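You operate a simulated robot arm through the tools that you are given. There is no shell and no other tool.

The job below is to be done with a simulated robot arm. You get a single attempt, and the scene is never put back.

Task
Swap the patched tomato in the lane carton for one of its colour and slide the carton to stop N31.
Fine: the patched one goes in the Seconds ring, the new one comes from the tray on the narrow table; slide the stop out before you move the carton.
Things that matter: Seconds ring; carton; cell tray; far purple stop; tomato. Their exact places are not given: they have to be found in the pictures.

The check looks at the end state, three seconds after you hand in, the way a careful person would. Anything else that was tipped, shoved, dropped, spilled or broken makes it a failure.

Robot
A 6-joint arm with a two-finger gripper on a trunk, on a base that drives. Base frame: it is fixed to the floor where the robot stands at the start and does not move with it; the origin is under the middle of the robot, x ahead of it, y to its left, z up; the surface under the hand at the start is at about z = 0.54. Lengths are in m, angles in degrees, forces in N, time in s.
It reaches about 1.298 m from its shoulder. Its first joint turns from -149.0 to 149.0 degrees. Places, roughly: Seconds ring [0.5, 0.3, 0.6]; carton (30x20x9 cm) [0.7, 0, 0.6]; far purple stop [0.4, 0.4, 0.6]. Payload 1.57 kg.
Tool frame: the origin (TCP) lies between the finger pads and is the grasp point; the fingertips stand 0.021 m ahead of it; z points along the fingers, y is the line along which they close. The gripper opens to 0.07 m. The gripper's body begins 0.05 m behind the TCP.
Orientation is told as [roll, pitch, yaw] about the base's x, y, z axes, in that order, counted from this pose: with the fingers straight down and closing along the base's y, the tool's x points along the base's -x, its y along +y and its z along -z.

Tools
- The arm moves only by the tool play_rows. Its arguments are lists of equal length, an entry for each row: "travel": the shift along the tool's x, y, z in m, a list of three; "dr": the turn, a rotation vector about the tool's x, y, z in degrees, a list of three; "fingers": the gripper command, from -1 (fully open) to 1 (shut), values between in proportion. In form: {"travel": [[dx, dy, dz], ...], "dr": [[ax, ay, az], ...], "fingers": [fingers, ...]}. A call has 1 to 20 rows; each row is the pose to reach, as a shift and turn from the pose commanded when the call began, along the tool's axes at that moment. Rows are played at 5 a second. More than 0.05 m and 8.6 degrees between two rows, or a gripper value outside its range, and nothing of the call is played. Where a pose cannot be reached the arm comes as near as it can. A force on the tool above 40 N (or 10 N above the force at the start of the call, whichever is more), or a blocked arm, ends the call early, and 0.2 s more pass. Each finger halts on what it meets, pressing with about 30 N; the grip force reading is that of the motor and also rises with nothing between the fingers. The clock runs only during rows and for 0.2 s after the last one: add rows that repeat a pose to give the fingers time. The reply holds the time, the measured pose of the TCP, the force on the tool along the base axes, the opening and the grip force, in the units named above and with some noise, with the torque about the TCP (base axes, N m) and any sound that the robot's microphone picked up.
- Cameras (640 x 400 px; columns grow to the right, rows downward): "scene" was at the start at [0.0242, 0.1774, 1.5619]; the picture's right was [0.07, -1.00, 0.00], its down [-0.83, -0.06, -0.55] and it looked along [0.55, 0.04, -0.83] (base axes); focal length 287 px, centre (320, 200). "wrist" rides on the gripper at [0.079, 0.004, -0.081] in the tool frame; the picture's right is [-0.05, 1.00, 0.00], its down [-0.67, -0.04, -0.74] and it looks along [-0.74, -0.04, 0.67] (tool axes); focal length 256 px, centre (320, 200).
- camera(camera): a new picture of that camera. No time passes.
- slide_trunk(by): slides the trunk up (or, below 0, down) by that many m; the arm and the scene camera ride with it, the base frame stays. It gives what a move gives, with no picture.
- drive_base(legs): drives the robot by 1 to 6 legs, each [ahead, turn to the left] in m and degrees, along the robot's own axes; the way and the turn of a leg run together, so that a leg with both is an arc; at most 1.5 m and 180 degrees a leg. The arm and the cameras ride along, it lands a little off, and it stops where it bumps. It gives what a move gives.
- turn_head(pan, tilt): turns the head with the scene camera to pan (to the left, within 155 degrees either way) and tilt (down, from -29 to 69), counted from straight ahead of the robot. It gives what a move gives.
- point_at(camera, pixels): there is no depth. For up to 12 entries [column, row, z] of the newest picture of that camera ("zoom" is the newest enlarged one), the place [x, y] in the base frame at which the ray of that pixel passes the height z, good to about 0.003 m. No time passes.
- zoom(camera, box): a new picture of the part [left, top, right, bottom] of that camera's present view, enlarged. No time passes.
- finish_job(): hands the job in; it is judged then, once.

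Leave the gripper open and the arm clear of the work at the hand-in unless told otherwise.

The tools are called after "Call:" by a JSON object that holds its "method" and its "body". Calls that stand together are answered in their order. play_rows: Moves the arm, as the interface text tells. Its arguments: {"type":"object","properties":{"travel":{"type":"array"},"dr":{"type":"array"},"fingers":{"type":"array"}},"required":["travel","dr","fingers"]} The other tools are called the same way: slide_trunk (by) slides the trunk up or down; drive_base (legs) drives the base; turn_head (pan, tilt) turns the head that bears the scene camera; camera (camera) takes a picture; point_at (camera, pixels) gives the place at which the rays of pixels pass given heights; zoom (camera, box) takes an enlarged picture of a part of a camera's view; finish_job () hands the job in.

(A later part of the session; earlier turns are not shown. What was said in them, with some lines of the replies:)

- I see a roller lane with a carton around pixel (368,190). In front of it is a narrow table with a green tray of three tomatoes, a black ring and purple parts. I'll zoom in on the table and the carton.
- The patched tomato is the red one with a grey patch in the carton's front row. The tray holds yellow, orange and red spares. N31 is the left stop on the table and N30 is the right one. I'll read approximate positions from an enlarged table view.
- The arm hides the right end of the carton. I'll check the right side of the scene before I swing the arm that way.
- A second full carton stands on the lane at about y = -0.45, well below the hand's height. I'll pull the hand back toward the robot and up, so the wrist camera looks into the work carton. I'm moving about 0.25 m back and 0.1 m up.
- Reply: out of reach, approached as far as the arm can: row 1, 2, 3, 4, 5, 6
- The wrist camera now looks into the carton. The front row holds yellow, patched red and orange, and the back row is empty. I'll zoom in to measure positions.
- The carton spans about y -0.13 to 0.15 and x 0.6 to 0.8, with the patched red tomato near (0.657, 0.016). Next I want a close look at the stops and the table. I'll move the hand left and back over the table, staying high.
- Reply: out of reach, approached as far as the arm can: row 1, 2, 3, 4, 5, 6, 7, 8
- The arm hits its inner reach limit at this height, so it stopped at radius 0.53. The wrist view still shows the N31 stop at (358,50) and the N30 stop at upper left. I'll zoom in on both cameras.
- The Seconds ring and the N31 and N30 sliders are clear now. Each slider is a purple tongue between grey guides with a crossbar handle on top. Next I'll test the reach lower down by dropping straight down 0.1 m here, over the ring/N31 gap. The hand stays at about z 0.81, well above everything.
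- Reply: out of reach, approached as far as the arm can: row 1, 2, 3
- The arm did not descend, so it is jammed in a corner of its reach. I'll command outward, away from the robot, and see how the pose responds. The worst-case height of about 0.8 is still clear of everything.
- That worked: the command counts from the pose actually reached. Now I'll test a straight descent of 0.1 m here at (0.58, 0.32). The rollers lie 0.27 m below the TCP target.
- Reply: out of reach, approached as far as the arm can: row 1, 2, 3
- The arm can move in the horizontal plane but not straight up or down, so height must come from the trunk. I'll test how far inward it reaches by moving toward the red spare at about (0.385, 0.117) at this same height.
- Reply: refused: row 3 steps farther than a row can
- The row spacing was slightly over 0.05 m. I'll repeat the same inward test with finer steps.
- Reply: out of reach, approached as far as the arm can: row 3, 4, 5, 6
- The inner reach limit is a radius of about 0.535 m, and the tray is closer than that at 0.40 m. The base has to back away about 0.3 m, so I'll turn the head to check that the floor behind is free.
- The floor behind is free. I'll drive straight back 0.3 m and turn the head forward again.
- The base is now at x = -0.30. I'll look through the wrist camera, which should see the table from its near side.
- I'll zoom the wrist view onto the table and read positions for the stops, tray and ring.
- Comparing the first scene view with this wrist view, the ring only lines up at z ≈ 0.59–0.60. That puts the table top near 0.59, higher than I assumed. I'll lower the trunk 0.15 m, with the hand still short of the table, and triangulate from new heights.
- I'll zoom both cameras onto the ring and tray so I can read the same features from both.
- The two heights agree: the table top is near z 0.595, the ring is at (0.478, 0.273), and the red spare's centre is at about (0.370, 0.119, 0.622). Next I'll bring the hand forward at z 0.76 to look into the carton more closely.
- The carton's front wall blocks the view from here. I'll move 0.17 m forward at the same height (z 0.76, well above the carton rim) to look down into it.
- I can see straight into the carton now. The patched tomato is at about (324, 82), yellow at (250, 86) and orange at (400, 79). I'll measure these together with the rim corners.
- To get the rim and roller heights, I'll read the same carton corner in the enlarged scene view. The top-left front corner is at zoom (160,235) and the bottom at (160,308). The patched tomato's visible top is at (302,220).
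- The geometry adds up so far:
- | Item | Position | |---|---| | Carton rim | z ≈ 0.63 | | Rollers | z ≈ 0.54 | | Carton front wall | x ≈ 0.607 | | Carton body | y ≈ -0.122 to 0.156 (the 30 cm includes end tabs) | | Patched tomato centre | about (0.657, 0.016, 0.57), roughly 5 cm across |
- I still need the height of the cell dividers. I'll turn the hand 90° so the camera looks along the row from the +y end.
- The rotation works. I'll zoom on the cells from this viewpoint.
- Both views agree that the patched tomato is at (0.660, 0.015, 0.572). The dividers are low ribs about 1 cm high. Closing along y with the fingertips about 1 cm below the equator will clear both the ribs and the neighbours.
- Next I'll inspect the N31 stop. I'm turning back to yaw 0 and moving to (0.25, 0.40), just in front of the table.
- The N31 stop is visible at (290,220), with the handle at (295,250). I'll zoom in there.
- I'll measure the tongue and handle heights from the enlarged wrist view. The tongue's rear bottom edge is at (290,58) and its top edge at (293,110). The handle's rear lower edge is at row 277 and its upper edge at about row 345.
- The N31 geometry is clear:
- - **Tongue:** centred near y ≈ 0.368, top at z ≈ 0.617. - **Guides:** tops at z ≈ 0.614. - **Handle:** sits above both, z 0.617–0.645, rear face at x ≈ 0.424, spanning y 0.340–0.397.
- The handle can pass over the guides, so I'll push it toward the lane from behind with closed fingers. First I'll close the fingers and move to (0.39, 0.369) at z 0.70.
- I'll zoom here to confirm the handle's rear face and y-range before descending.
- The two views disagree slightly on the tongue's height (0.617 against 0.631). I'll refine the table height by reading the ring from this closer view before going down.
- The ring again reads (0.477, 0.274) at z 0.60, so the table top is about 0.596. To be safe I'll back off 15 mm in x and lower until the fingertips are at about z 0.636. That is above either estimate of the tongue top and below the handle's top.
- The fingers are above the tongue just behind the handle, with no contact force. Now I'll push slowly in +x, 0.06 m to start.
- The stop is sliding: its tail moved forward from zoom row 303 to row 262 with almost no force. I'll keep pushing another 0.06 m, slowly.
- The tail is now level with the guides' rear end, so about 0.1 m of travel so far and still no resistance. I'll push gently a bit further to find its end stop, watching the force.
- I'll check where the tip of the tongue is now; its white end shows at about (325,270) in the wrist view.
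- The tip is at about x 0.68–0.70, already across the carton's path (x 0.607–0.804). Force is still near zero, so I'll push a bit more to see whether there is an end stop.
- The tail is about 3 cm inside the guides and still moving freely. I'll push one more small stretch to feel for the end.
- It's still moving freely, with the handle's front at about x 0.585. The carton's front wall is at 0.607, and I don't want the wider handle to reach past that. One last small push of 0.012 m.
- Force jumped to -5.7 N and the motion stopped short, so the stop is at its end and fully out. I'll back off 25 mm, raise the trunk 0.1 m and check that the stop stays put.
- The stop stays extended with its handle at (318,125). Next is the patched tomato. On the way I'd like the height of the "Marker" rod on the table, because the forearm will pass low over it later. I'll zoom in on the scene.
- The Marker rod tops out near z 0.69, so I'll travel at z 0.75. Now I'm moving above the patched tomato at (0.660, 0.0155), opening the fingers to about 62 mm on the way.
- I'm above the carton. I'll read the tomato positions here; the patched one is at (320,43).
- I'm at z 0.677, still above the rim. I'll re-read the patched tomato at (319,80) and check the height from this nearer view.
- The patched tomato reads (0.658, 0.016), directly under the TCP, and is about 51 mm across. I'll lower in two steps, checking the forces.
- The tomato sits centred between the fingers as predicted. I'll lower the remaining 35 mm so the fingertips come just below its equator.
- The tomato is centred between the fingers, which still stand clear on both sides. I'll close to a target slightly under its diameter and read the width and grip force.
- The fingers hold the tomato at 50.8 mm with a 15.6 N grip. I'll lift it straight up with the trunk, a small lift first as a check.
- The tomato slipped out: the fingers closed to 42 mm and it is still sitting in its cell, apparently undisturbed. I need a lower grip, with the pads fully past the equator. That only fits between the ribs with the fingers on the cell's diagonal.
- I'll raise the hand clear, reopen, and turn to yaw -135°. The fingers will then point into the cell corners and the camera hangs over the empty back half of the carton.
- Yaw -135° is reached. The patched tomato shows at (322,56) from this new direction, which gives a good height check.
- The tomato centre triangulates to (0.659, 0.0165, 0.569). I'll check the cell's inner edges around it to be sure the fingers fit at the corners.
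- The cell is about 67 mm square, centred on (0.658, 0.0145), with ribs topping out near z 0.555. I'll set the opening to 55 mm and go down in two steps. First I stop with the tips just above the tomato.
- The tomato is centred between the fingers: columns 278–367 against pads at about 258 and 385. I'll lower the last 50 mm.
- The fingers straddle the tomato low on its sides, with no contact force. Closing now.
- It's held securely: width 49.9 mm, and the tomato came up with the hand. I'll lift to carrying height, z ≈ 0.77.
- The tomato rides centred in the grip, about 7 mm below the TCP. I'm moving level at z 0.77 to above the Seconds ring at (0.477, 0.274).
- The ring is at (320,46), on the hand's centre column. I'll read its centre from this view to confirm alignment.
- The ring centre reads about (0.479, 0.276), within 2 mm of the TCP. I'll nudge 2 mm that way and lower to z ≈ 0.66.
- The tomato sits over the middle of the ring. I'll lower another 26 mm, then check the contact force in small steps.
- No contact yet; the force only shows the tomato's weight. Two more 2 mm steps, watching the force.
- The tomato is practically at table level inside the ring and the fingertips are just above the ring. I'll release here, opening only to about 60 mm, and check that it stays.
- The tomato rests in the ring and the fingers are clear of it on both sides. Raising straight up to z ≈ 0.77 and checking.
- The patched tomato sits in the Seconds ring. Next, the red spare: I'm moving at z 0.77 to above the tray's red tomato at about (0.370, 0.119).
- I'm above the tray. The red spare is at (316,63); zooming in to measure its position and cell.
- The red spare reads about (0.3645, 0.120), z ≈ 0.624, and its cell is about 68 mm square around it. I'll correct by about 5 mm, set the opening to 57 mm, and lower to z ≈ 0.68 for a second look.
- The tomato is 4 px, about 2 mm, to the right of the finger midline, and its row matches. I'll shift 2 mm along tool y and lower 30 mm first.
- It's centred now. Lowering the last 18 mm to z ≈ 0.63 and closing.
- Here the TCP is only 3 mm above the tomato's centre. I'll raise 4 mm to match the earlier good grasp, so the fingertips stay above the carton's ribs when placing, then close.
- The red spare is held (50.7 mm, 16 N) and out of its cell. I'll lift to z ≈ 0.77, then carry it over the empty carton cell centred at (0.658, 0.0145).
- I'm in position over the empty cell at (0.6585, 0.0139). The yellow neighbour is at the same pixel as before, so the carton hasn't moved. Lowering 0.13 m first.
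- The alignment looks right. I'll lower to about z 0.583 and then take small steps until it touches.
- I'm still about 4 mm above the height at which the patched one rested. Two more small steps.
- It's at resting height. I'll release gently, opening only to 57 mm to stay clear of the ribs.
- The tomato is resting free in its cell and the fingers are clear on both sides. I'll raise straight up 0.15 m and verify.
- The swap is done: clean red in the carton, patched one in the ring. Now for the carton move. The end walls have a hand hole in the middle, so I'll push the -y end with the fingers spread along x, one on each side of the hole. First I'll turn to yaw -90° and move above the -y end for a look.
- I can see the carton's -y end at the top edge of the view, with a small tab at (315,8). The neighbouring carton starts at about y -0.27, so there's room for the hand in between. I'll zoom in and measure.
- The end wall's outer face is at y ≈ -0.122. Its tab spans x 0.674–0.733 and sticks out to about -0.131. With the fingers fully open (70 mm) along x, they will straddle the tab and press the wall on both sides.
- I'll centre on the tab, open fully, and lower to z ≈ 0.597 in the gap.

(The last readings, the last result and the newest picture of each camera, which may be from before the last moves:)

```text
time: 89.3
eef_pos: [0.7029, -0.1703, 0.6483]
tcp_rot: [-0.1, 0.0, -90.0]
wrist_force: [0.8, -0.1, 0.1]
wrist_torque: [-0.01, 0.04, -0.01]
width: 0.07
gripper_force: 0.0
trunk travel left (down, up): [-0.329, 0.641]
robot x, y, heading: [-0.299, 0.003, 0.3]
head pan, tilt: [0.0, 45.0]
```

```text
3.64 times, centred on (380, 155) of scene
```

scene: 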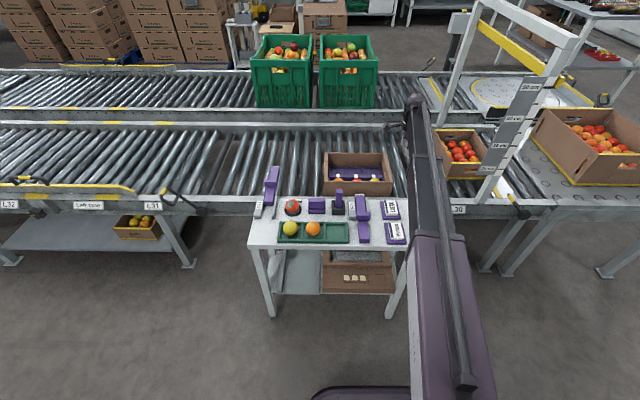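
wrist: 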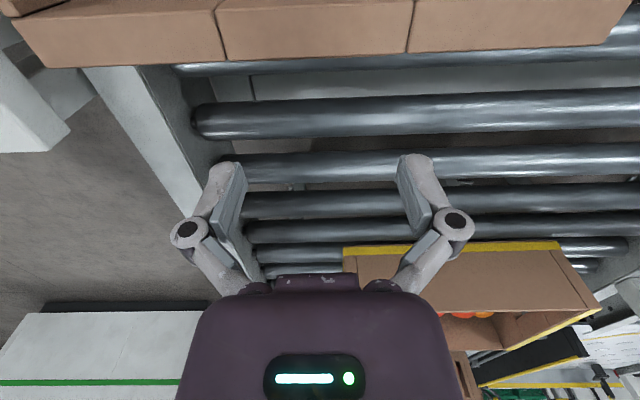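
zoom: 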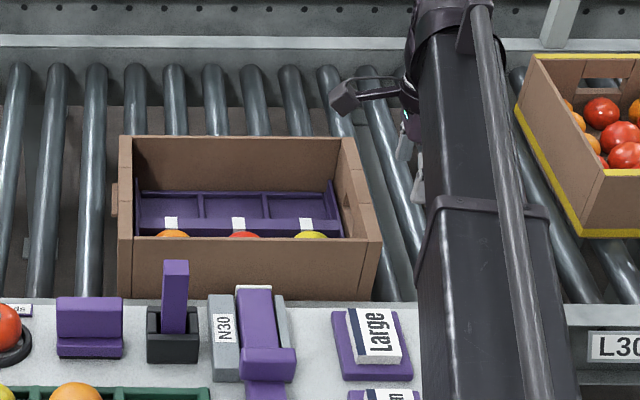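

The gap is clear and the camera housing will pass above the rim. I'll lower the remaining 51 mm to z ≈ 0.597.

Call:
{"method": "slide_trunk", "body": {"by": -0.051}}

Call:
{"method": "zoom", "body": {"camera": "scene", "box": [310, 100, 450, 210]}}

Call:
{"method": "camera", "body": {"camera": "wrist"}}

```text
time: 90.2
eef_pos: [0.7031, -0.17, 0.5963]
tcp_rot: [0.0, 0.0, -90.0]
wrist_force: [-0.8, 0.2, 0.7]
wrist_torque: [0.03, 0.01, -0.02]
width: 0.0699
gripper_force: 0.1
trunk travel left (down, up): [-0.278, 0.692]
robot x, y, heading: [-0.2987, 0.005, 0.3]
head pan, tilt: [0.0, 45.0]
```

```text
3.64 times, centred on (380, 155) of scene
```

zoom: 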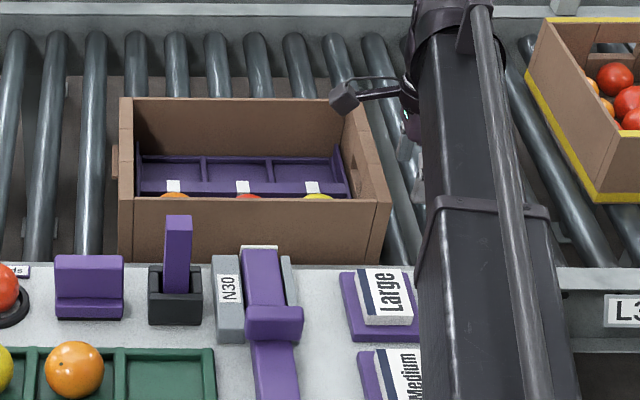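

```text
taken
```

wrist: 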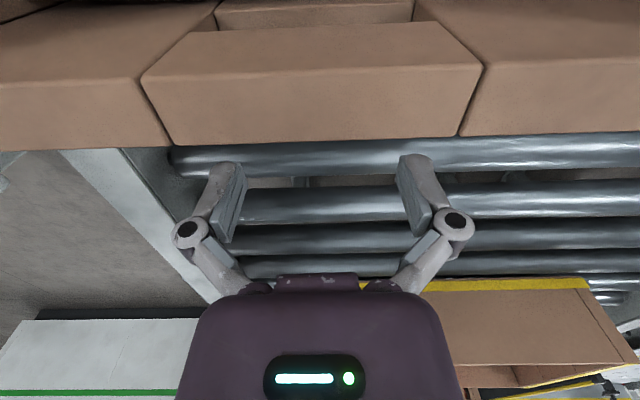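

I'm in position behind the end wall. Pushing slowly in +y, 0.06 m first; contact should come after about 0.04 m.

Call:
{"method": "play_rows", "body": {"travel": [[0.01, 0, 0], [0.02, 0, 0], [0.03, 0, 0], [0.038, 0, 0], [0.044, 0, 0], [0.05, 0, 0], [0.055, 0, 0], [0.06, 0, 0]], "dr": [[0, 0, 0], [0, 0, 0], [0, 0, 0], [0, 0, 0], [0, 0, 0], [0, 0, 0], [0, 0, 0], [0, 0, 0]], "fingers": [-1, -1, -1, -1, -1, -1, -1, -1]}}

Call:
{"method": "zoom", "body": {"camera": "scene", "box": [240, 100, 420, 210]}}

Call:
{"method": "camera", "body": {"camera": "wrist"}}

```text
time: 92.0
eef_pos: [0.7033, -0.1097, 0.5964]
tcp_rot: [-0.1, 0.0, -89.9]
wrist_force: [0.7, 0.1, -0.5]
wrist_torque: [-0.01, 0.0, -0.01]
width: 0.0704
gripper_force: 0.2
trunk travel left (down, up): [-0.278, 0.692]
robot x, y, heading: [-0.2996, 0.0001, 0.3]
head pan, tilt: [0.0, 45.0]
```

```text
3.56 times, centred on (330, 155) of scene
```

zoom: 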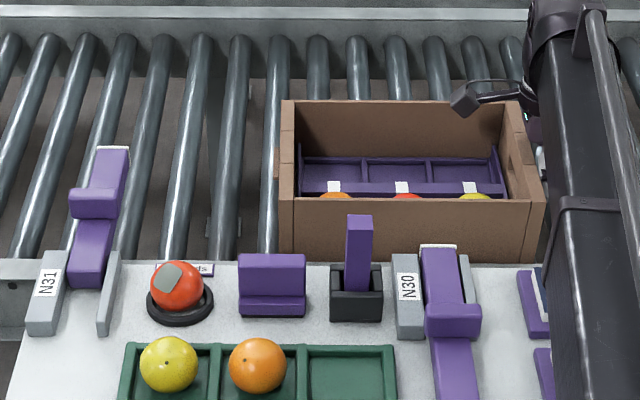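

```text
taken
```

wrist: 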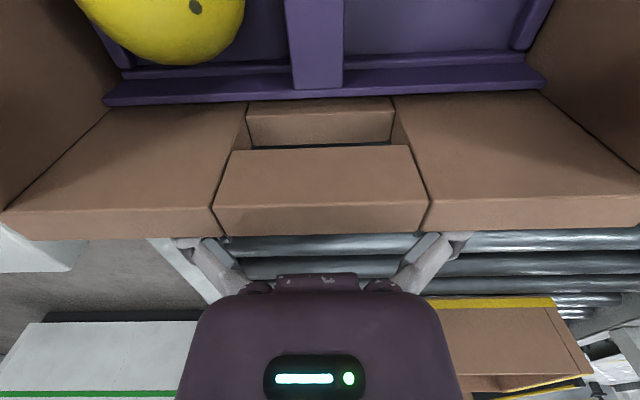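

The carton is moving: its left edge shifted about 6 px, with almost no force, and the tomatoes are steady. I'll continue 0.10 m at the same slow pace.

Call:
{"method": "play_rows", "body": {"travel": [[0.008, 0, 0], [0.016, 0, 0], [0.024, 0, 0], [0.032, 0, 0], [0.04, 0, 0], [0.048, 0, 0], [0.056, 0, 0], [0.064, 0, 0], [0.072, 0, 0], [0.08, 0, 0], [0.087, 0, 0], [0.093, 0, 0], [0.097, 0, 0], [0.1, 0, 0]], "dr": [[0, 0, 0], [0, 0, 0], [0, 0, 0], [0, 0, 0], [0, 0, 0], [0, 0, 0], [0, 0, 0], [0, 0, 0], [0, 0, 0], [0, 0, 0], [0, 0, 0], [0, 0, 0], [0, 0, 0], [0, 0, 0]], "fingers": [-1, -1, -1, -1, -1, -1, -1, -1, -1, -1, -1, -1, -1, -1]}}

Call:
{"method": "zoom", "body": {"camera": "scene", "box": [220, 100, 400, 210]}}

Call:
{"method": "camera", "body": {"camera": "wrist"}}

```text
time: 95.0
eef_pos: [0.703, -0.0089, 0.5972]
tcp_rot: [-0.1, -0.1, -89.9]
wrist_force: [0.2, -0.8, -0.2]
wrist_torque: [0.0, 0.01, 0.01]
width: 0.07
gripper_force: 0.0
trunk travel left (down, up): [-0.278, 0.692]
robot x, y, heading: [-0.2978, 0.0013, 0.2]
head pan, tilt: [0.0, 45.0]
```

```text
3.56 times, centred on (310, 155) of scene
```

zoom: 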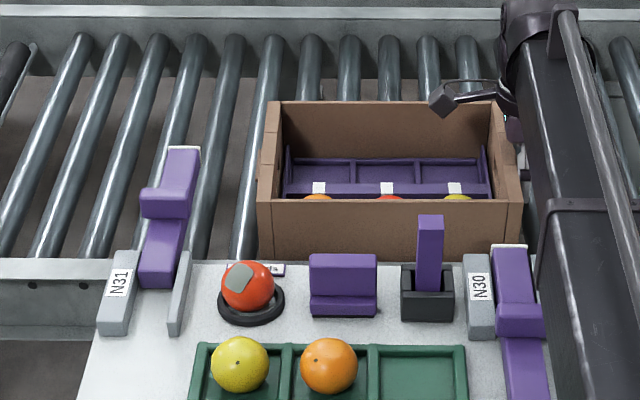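

```text
taken
```

wrist: 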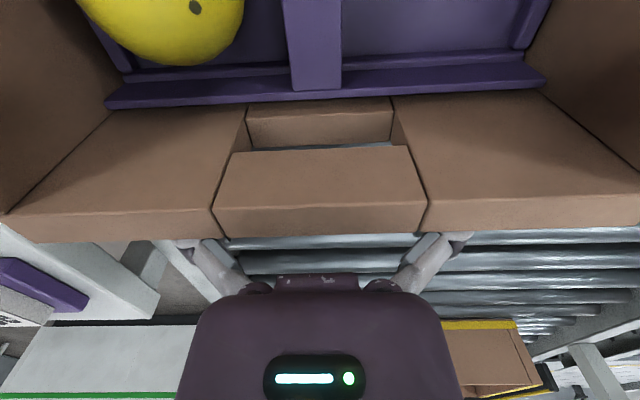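

That's smooth: 0.12 m moved, with the yellow tomato at the same spot in the wrist view. About 0.065 m remains to the stop. I'll go 0.045 m more, slowing down.

Call:
{"method": "play_rows", "body": {"travel": [[0.006, 0, 0], [0.012, 0, 0], [0.018, 0, 0], [0.024, 0, 0], [0.03, 0, 0], [0.035, 0, 0], [0.039, 0, 0], [0.042, 0, 0], [0.045, 0, 0]], "dr": [[0, 0, 0], [0, 0, 0], [0, 0, 0], [0, 0, 0], [0, 0, 0], [0, 0, 0], [0, 0, 0], [0, 0, 0], [0, 0, 0]], "fingers": [-1, -1, -1, -1, -1, -1, -1, -1, -1]}}

Call:
{"method": "zoom", "body": {"camera": "scene", "box": [230, 110, 350, 200]}}

```text
time: 97.0
eef_pos: [0.703, 0.0349, 0.597]
tcp_rot: [-0.1, 0.0, -90.0]
wrist_force: [0.8, 0.4, -0.4]
wrist_torque: [0.0, 0.02, 0.01]
width: 0.0699
gripper_force: 0.1
trunk travel left (down, up): [-0.278, 0.692]
robot x, y, heading: [-0.2988, 0.0022, 0.0]
head pan, tilt: [0.0, 45.0]
```

```text
4.44 times, centred on (290, 155) of scene
```

zoom: 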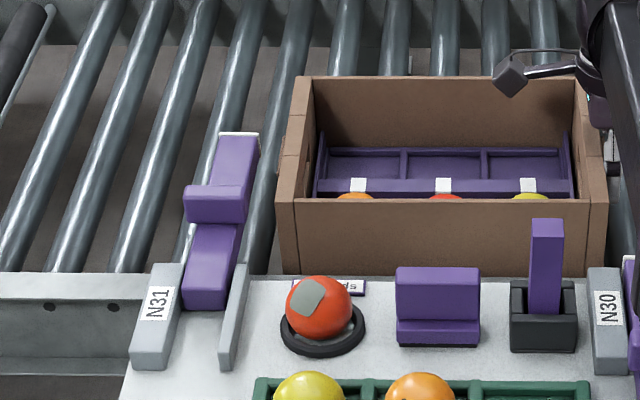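

The gap between the tongue (right side at zoom x≈258) and the carton's end (≈280) is about 2 cm. I'll continue in fine steps of about 2.5 mm.

Call:
{"method": "play_rows", "body": {"travel": [[0.0025, 0, 0], [0.005, 0, 0], [0.0075, 0, 0], [0.01, 0, 0], [0.012, 0, 0], [0.014, 0, 0]], "dr": [[0, 0, 0], [0, 0, 0], [0, 0, 0], [0, 0, 0], [0, 0, 0], [0, 0, 0]], "fingers": [-1, -1, -1, -1, -1, -1]}}

Call:
{"method": "zoom", "body": {"camera": "scene", "box": [250, 120, 330, 190]}}

```text
time: 98.4
eef_pos: [0.7028, 0.0498, 0.5961]
tcp_rot: [-0.1, 0.1, -90.1]
wrist_force: [-0.3, -0.2, 0.5]
wrist_torque: [0.0, -0.02, 0.02]
width: 0.0701
gripper_force: 0.0
trunk travel left (down, up): [-0.278, 0.692]
robot x, y, heading: [-0.3008, -0.0014, 0.1]
head pan, tilt: [0.0, 45.0]
```

```text
5.71 times, centred on (290, 155) of scene
```

zoom: 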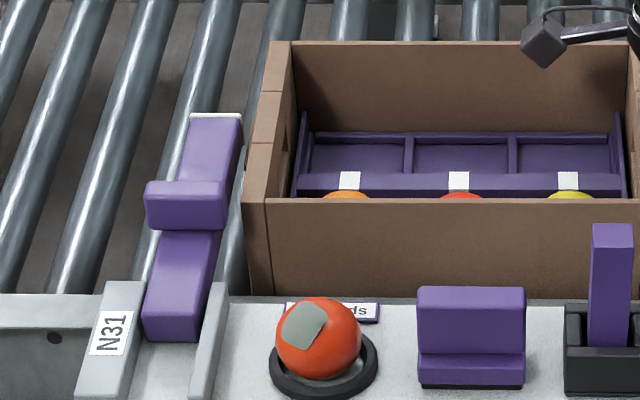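

It's nearly touching: the tongue's edge is at about zoom x 242 and the carton's wall at about 250. A few more 2 mm steps, watching for contact force.

Call:
{"method": "play_rows", "body": {"travel": [[0.0015, 0, 0], [0.003, 0, 0], [0.0045, 0, 0], [0.006, 0, 0]], "dr": [[0, 0, 0], [0, 0, 0], [0, 0, 0], [0, 0, 0]], "fingers": [-1, -1, -1, -1]}}

Call:
{"method": "zoom", "body": {"camera": "scene", "box": [250, 120, 330, 190]}}

```text
time: 99.4
eef_pos: [0.7028, 0.0543, 0.5959]
tcp_rot: [-0.1, -0.2, -90.1]
wrist_force: [-0.9, -9.1, -0.8]
wrist_torque: [0.27, -0.09, 0.37]
width: 0.0701
gripper_force: 0.0
trunk travel left (down, up): [-0.278, 0.692]
robot x, y, heading: [-0.298, 0.0044, 0.1]
head pan, tilt: [0.0, 45.0]
```

```text
5.71 times, centred on (290, 155) of scene
```

zoom: 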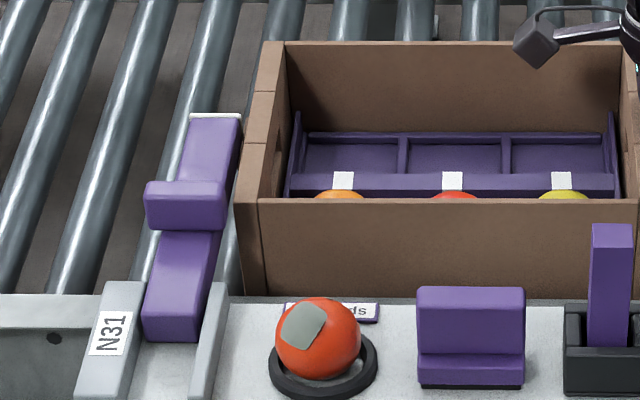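

Contact: -9 N along y at TCP y 0.054, so the carton is against the N31 stop. I'll ease off slowly so it doesn't spring back, and retreat 0.05 m.

Call:
{"method": "play_rows", "body": {"travel": [[-0.001, 0, 0], [-0.002, 0, 0], [-0.003, 0, 0], [-0.005, 0, 0], [-0.01, 0, 0], [-0.02, 0, 0], [-0.035, 0, 0], [-0.05, 0, 0]], "dr": [[0, 0, 0], [0, 0, 0], [0, 0, 0], [0, 0, 0], [0, 0, 0], [0, 0, 0], [0, 0, 0], [0, 0, 0]], "fingers": [-1, -1, -1, -1, -1, -1, -1, -1]}}

Call:
{"method": "zoom", "body": {"camera": "scene", "box": [250, 120, 330, 190]}}

Call:
{"method": "camera", "body": {"camera": "wrist"}}

```text
time: 101.2
eef_pos: [0.7034, 0.0057, 0.5962]
tcp_rot: [-0.1, 0.0, -90.1]
wrist_force: [-0.2, 0.2, -0.7]
wrist_torque: [0.03, 0.01, 0.04]
width: 0.0699
gripper_force: 0.0
trunk travel left (down, up): [-0.278, 0.692]
robot x, y, heading: [-0.3006, 0.0001, 0.1]
head pan, tilt: [0.0, 45.0]
```

```text
5.71 times, centred on (290, 155) of scene
```

zoom: 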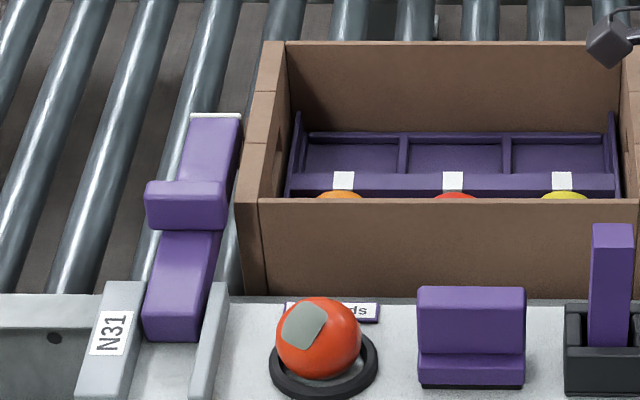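

```text
taken
```

wrist: 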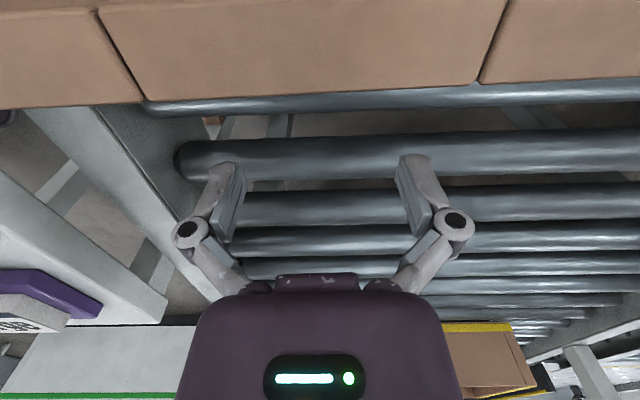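

The carton stays against the stop. I'll raise the hand clear and take verification views.

Call:
{"method": "slide_trunk", "body": {"by": 0.17}}

Call:
{"method": "camera", "body": {"camera": "scene"}}

Call:
{"method": "camera", "body": {"camera": "wrist"}}

```text
time: 103.1
eef_pos: [0.7039, 0.0049, 0.7673]
tcp_rot: [0.0, -0.1, -90.1]
wrist_force: [-0.6, 0.5, 1.1]
wrist_torque: [0.0, 0.02, 0.01]
width: 0.07
gripper_force: 0.0
trunk travel left (down, up): [-0.448, 0.522]
robot x, y, heading: [-0.2999, 0.0011, 0.1]
head pan, tilt: [0.0, 45.0]
```

```text
taken
```

scene: 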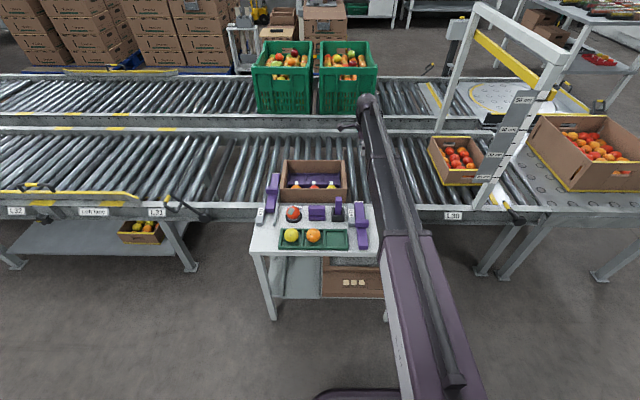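

```text
taken
```

wrist: 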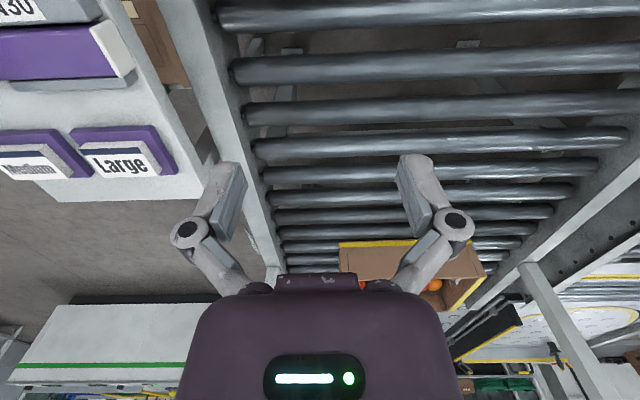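

Everything is in place in the scene view. For a closer look at the contact between carton and stop, I'll move the hand at height to above the stop. The camera will then look back along the lane.

Call:
{"method": "play_rows", "body": {"travel": [[0.0456, -0.003, 0], [0.0912, -0.006, 0], [0.1369, -0.009, 0], [0.1825, -0.012, 0], [0.2281, -0.015, 0], [0.2737, -0.018, 0], [0.3194, -0.021, 0], [0.365, -0.024, 0], [0.365, -0.024, 0]], "dr": [[0, 0, 0], [0, 0, 0], [0, 0, 0], [0, 0, 0], [0, 0, 0], [0, 0, 0], [0, 0, 0], [0, 0, 0], [0, 0, 0]], "fingers": [-1, -1, -1, -1, -1, -1, -1, -1, -1]}}

Call:
{"method": "camera", "body": {"camera": "wrist"}}

Call:
{"method": "zoom", "body": {"camera": "wrist", "box": [140, 0, 460, 160]}}

```text
time: 105.1
eef_pos: [0.6781, 0.3721, 0.7663]
tcp_rot: [-0.1, 0.0, -90.1]
wrist_force: [0.8, -0.4, -0.3]
wrist_torque: [0.0, 0.02, -0.04]
width: 0.0701
gripper_force: 0.0
trunk travel left (down, up): [-0.448, 0.522]
robot x, y, heading: [-0.2963, 0.0018, 0.0]
head pan, tilt: [0.0, 45.0]
```

```text
taken
```

wrist: 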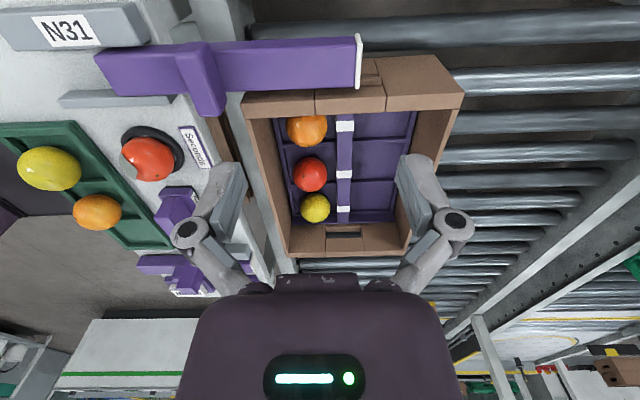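

```text
2.00 times, centred on (300, 80) of wrist
```

zoom: 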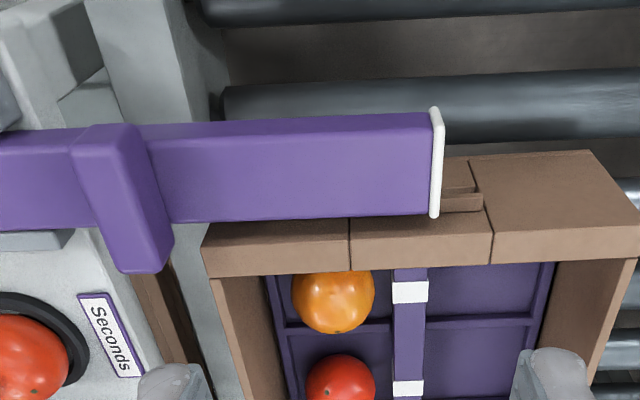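

The tongue lies along the carton's +y end with the tab against it. I'll check that the carton is square and measure the remaining gap from its rim corners.

Call:
{"method": "zoom", "body": {"camera": "wrist", "box": [230, 40, 480, 200]}}

Call:
{"method": "zoom", "body": {"camera": "wrist", "box": [260, 200, 440, 270]}}

Call:
{"method": "zoom", "body": {"camera": "scene", "box": [255, 130, 365, 215]}}

```text
2.50 times, centred on (355, 120) of wrist
```

zoom: 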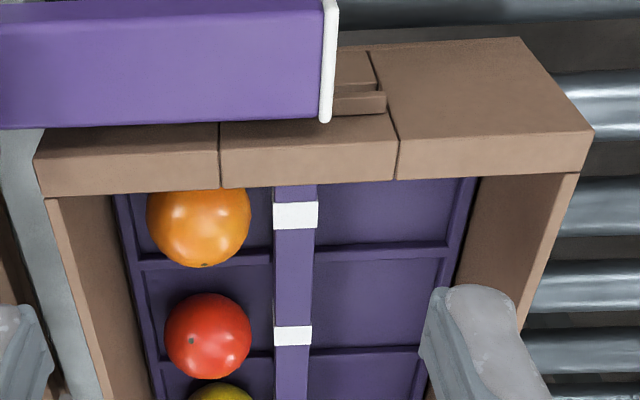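

```text
3.56 times, centred on (350, 235) of wrist
```

zoom: 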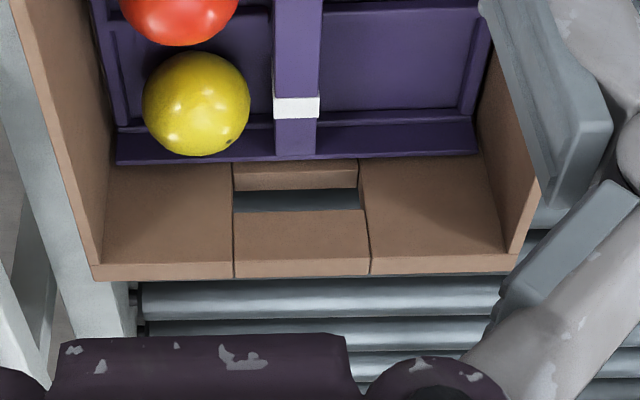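

```text
4.71 times, centred on (310, 172) of scene
```

zoom: 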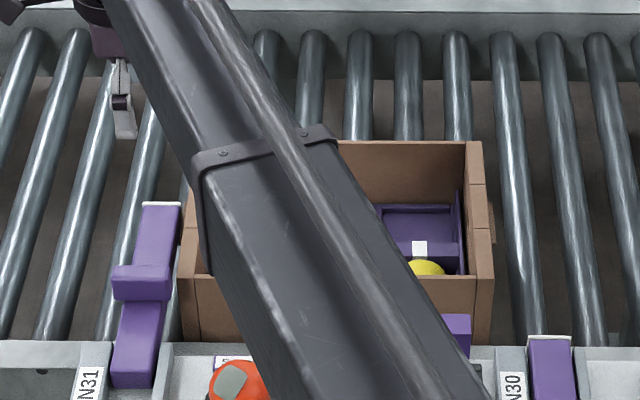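

Call:
{"method": "point_at", "body": {"camera": "wrist", "pixels": [[241.4, 103.2, 0.63], [463.8, 92.8, 0.63], [277.7, 256.7, 0.63], [396, 251.5, 0.63], [355, 88, 0.63], [355, 88, 0.62], [240, 91, 0.62], [290, 90.5, 0.625]]}}

```text
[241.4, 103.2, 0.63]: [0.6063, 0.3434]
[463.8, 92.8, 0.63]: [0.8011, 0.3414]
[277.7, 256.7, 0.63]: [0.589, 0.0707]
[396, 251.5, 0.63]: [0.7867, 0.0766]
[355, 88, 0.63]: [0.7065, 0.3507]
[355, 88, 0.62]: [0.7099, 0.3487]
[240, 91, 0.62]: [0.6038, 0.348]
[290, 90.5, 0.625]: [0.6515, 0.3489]
```

The carton's +y rim is at y ≈ 0.342, and nearly square to the lane (about 0.6°, the same as at the start). The tongue's face is at y ≈ 0.349, and the tab fills the few millimetres between, so it is properly at the stop. I'll raise the arm 0.2 m and retract it toward the robot, clear of the work.

Call:
{"method": "slide_trunk", "body": {"by": 0.2}}

Call:
{"method": "play_rows", "body": {"travel": [[-0.0247, -0.0362, 0], [-0.0494, -0.0724, 0], [-0.0742, -0.1085, 0], [-0.0989, -0.1447, 0], [-0.1236, -0.1809, 0], [-0.1484, -0.2171, 0], [-0.1731, -0.2533, 0], [-0.1978, -0.2895, 0], [-0.2225, -0.3256, 0], [-0.2473, -0.3618, 0], [-0.272, -0.398, 0]], "dr": [[0, 0, 0], [0, 0, 0], [0, 0, 0], [0, 0, 0], [0, 0, 0], [0, 0, 0], [0, 0, 0], [0, 0, 0], [0, 0, 0], [0, 0, 0], [0, 0, 0]], "fingers": [-1, -1, -1, -1, -1, -1, -1, -1, -1, -1, -1]}}

Call:
{"method": "camera", "body": {"camera": "scene"}}

Call:
{"method": "zoom", "body": {"camera": "scene", "box": [230, 170, 420, 290]}}

```text
time: 107.3
eef_pos: [0.6791, 0.3715, 0.9657]
tcp_rot: [-0.1, 0.0, -90.0]
wrist_force: [0.1, 0.6, 0.2]
wrist_torque: [-0.03, 0.01, 0.0]
width: 0.07
gripper_force: 0.0
trunk travel left (down, up): [-0.648, 0.322]
robot x, y, heading: [-0.3021, 0.004, 0.1]
head pan, tilt: [0.0, 45.0]
```

```text
time: 109.7
eef_pos: [0.2789, 0.0989, 0.967]
tcp_rot: [0.0, -0.1, -90.0]
wrist_force: [0.1, -0.5, 0.2]
wrist_torque: [0.01, -0.02, 0.0]
width: 0.0702
gripper_force: 0.1
trunk travel left (down, up): [-0.648, 0.322]
robot x, y, heading: [-0.3007, 0.0019, 0.3]
head pan, tilt: [0.0, 45.0]
```

```text
taken
```

scene: 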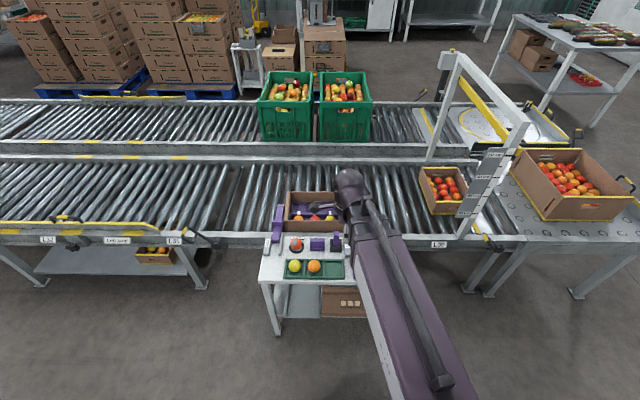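

```text
3.33 times, centred on (325, 230) of scene
```

zoom: 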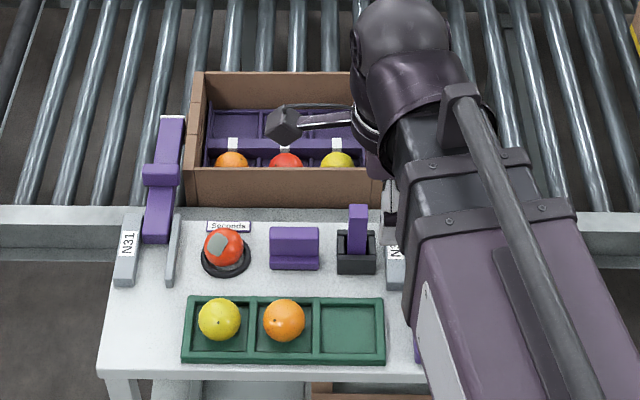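

All the end conditions look right:

- The clean red tomato is in the carton's middle front cell.
- The patched one is in the Seconds ring.
- The N31 stop is fully out, with the carton resting against it.
- The other parts on the table look untouched.
- The gripper is open and the arm is raised and retracted.

Handing in.

Call:
{"method": "finish_job", "body": {}}

```text
The job is handed in.
```

I swapped the patched tomato and slid the carton to stop N31. The job is handed in, but I haven't seen the result of the check.

- **Tomato swap:** the patched red tomato is in the Seconds ring. The red one from the tray is in its place, the middle front cell of the carton. My first grip on the patched tomato slipped; it stayed in its cell, and a lower grip held.
- **Stop N31:** I slid it out to its end before moving the carton.
- **Carton:** it is up against N31. I felt it touch the stop, and it stayed there when I backed off. The carton's end tab meets the stop, so the wall itself sits about 7 mm short of it.
- **Everything else:** nothing else looked moved in the last pictures, though the arm hid the right end of the table. The gripper is open and the arm is raised and pulled back.

To reach the tray I drove the base back about 0.3 m, and it is still there.
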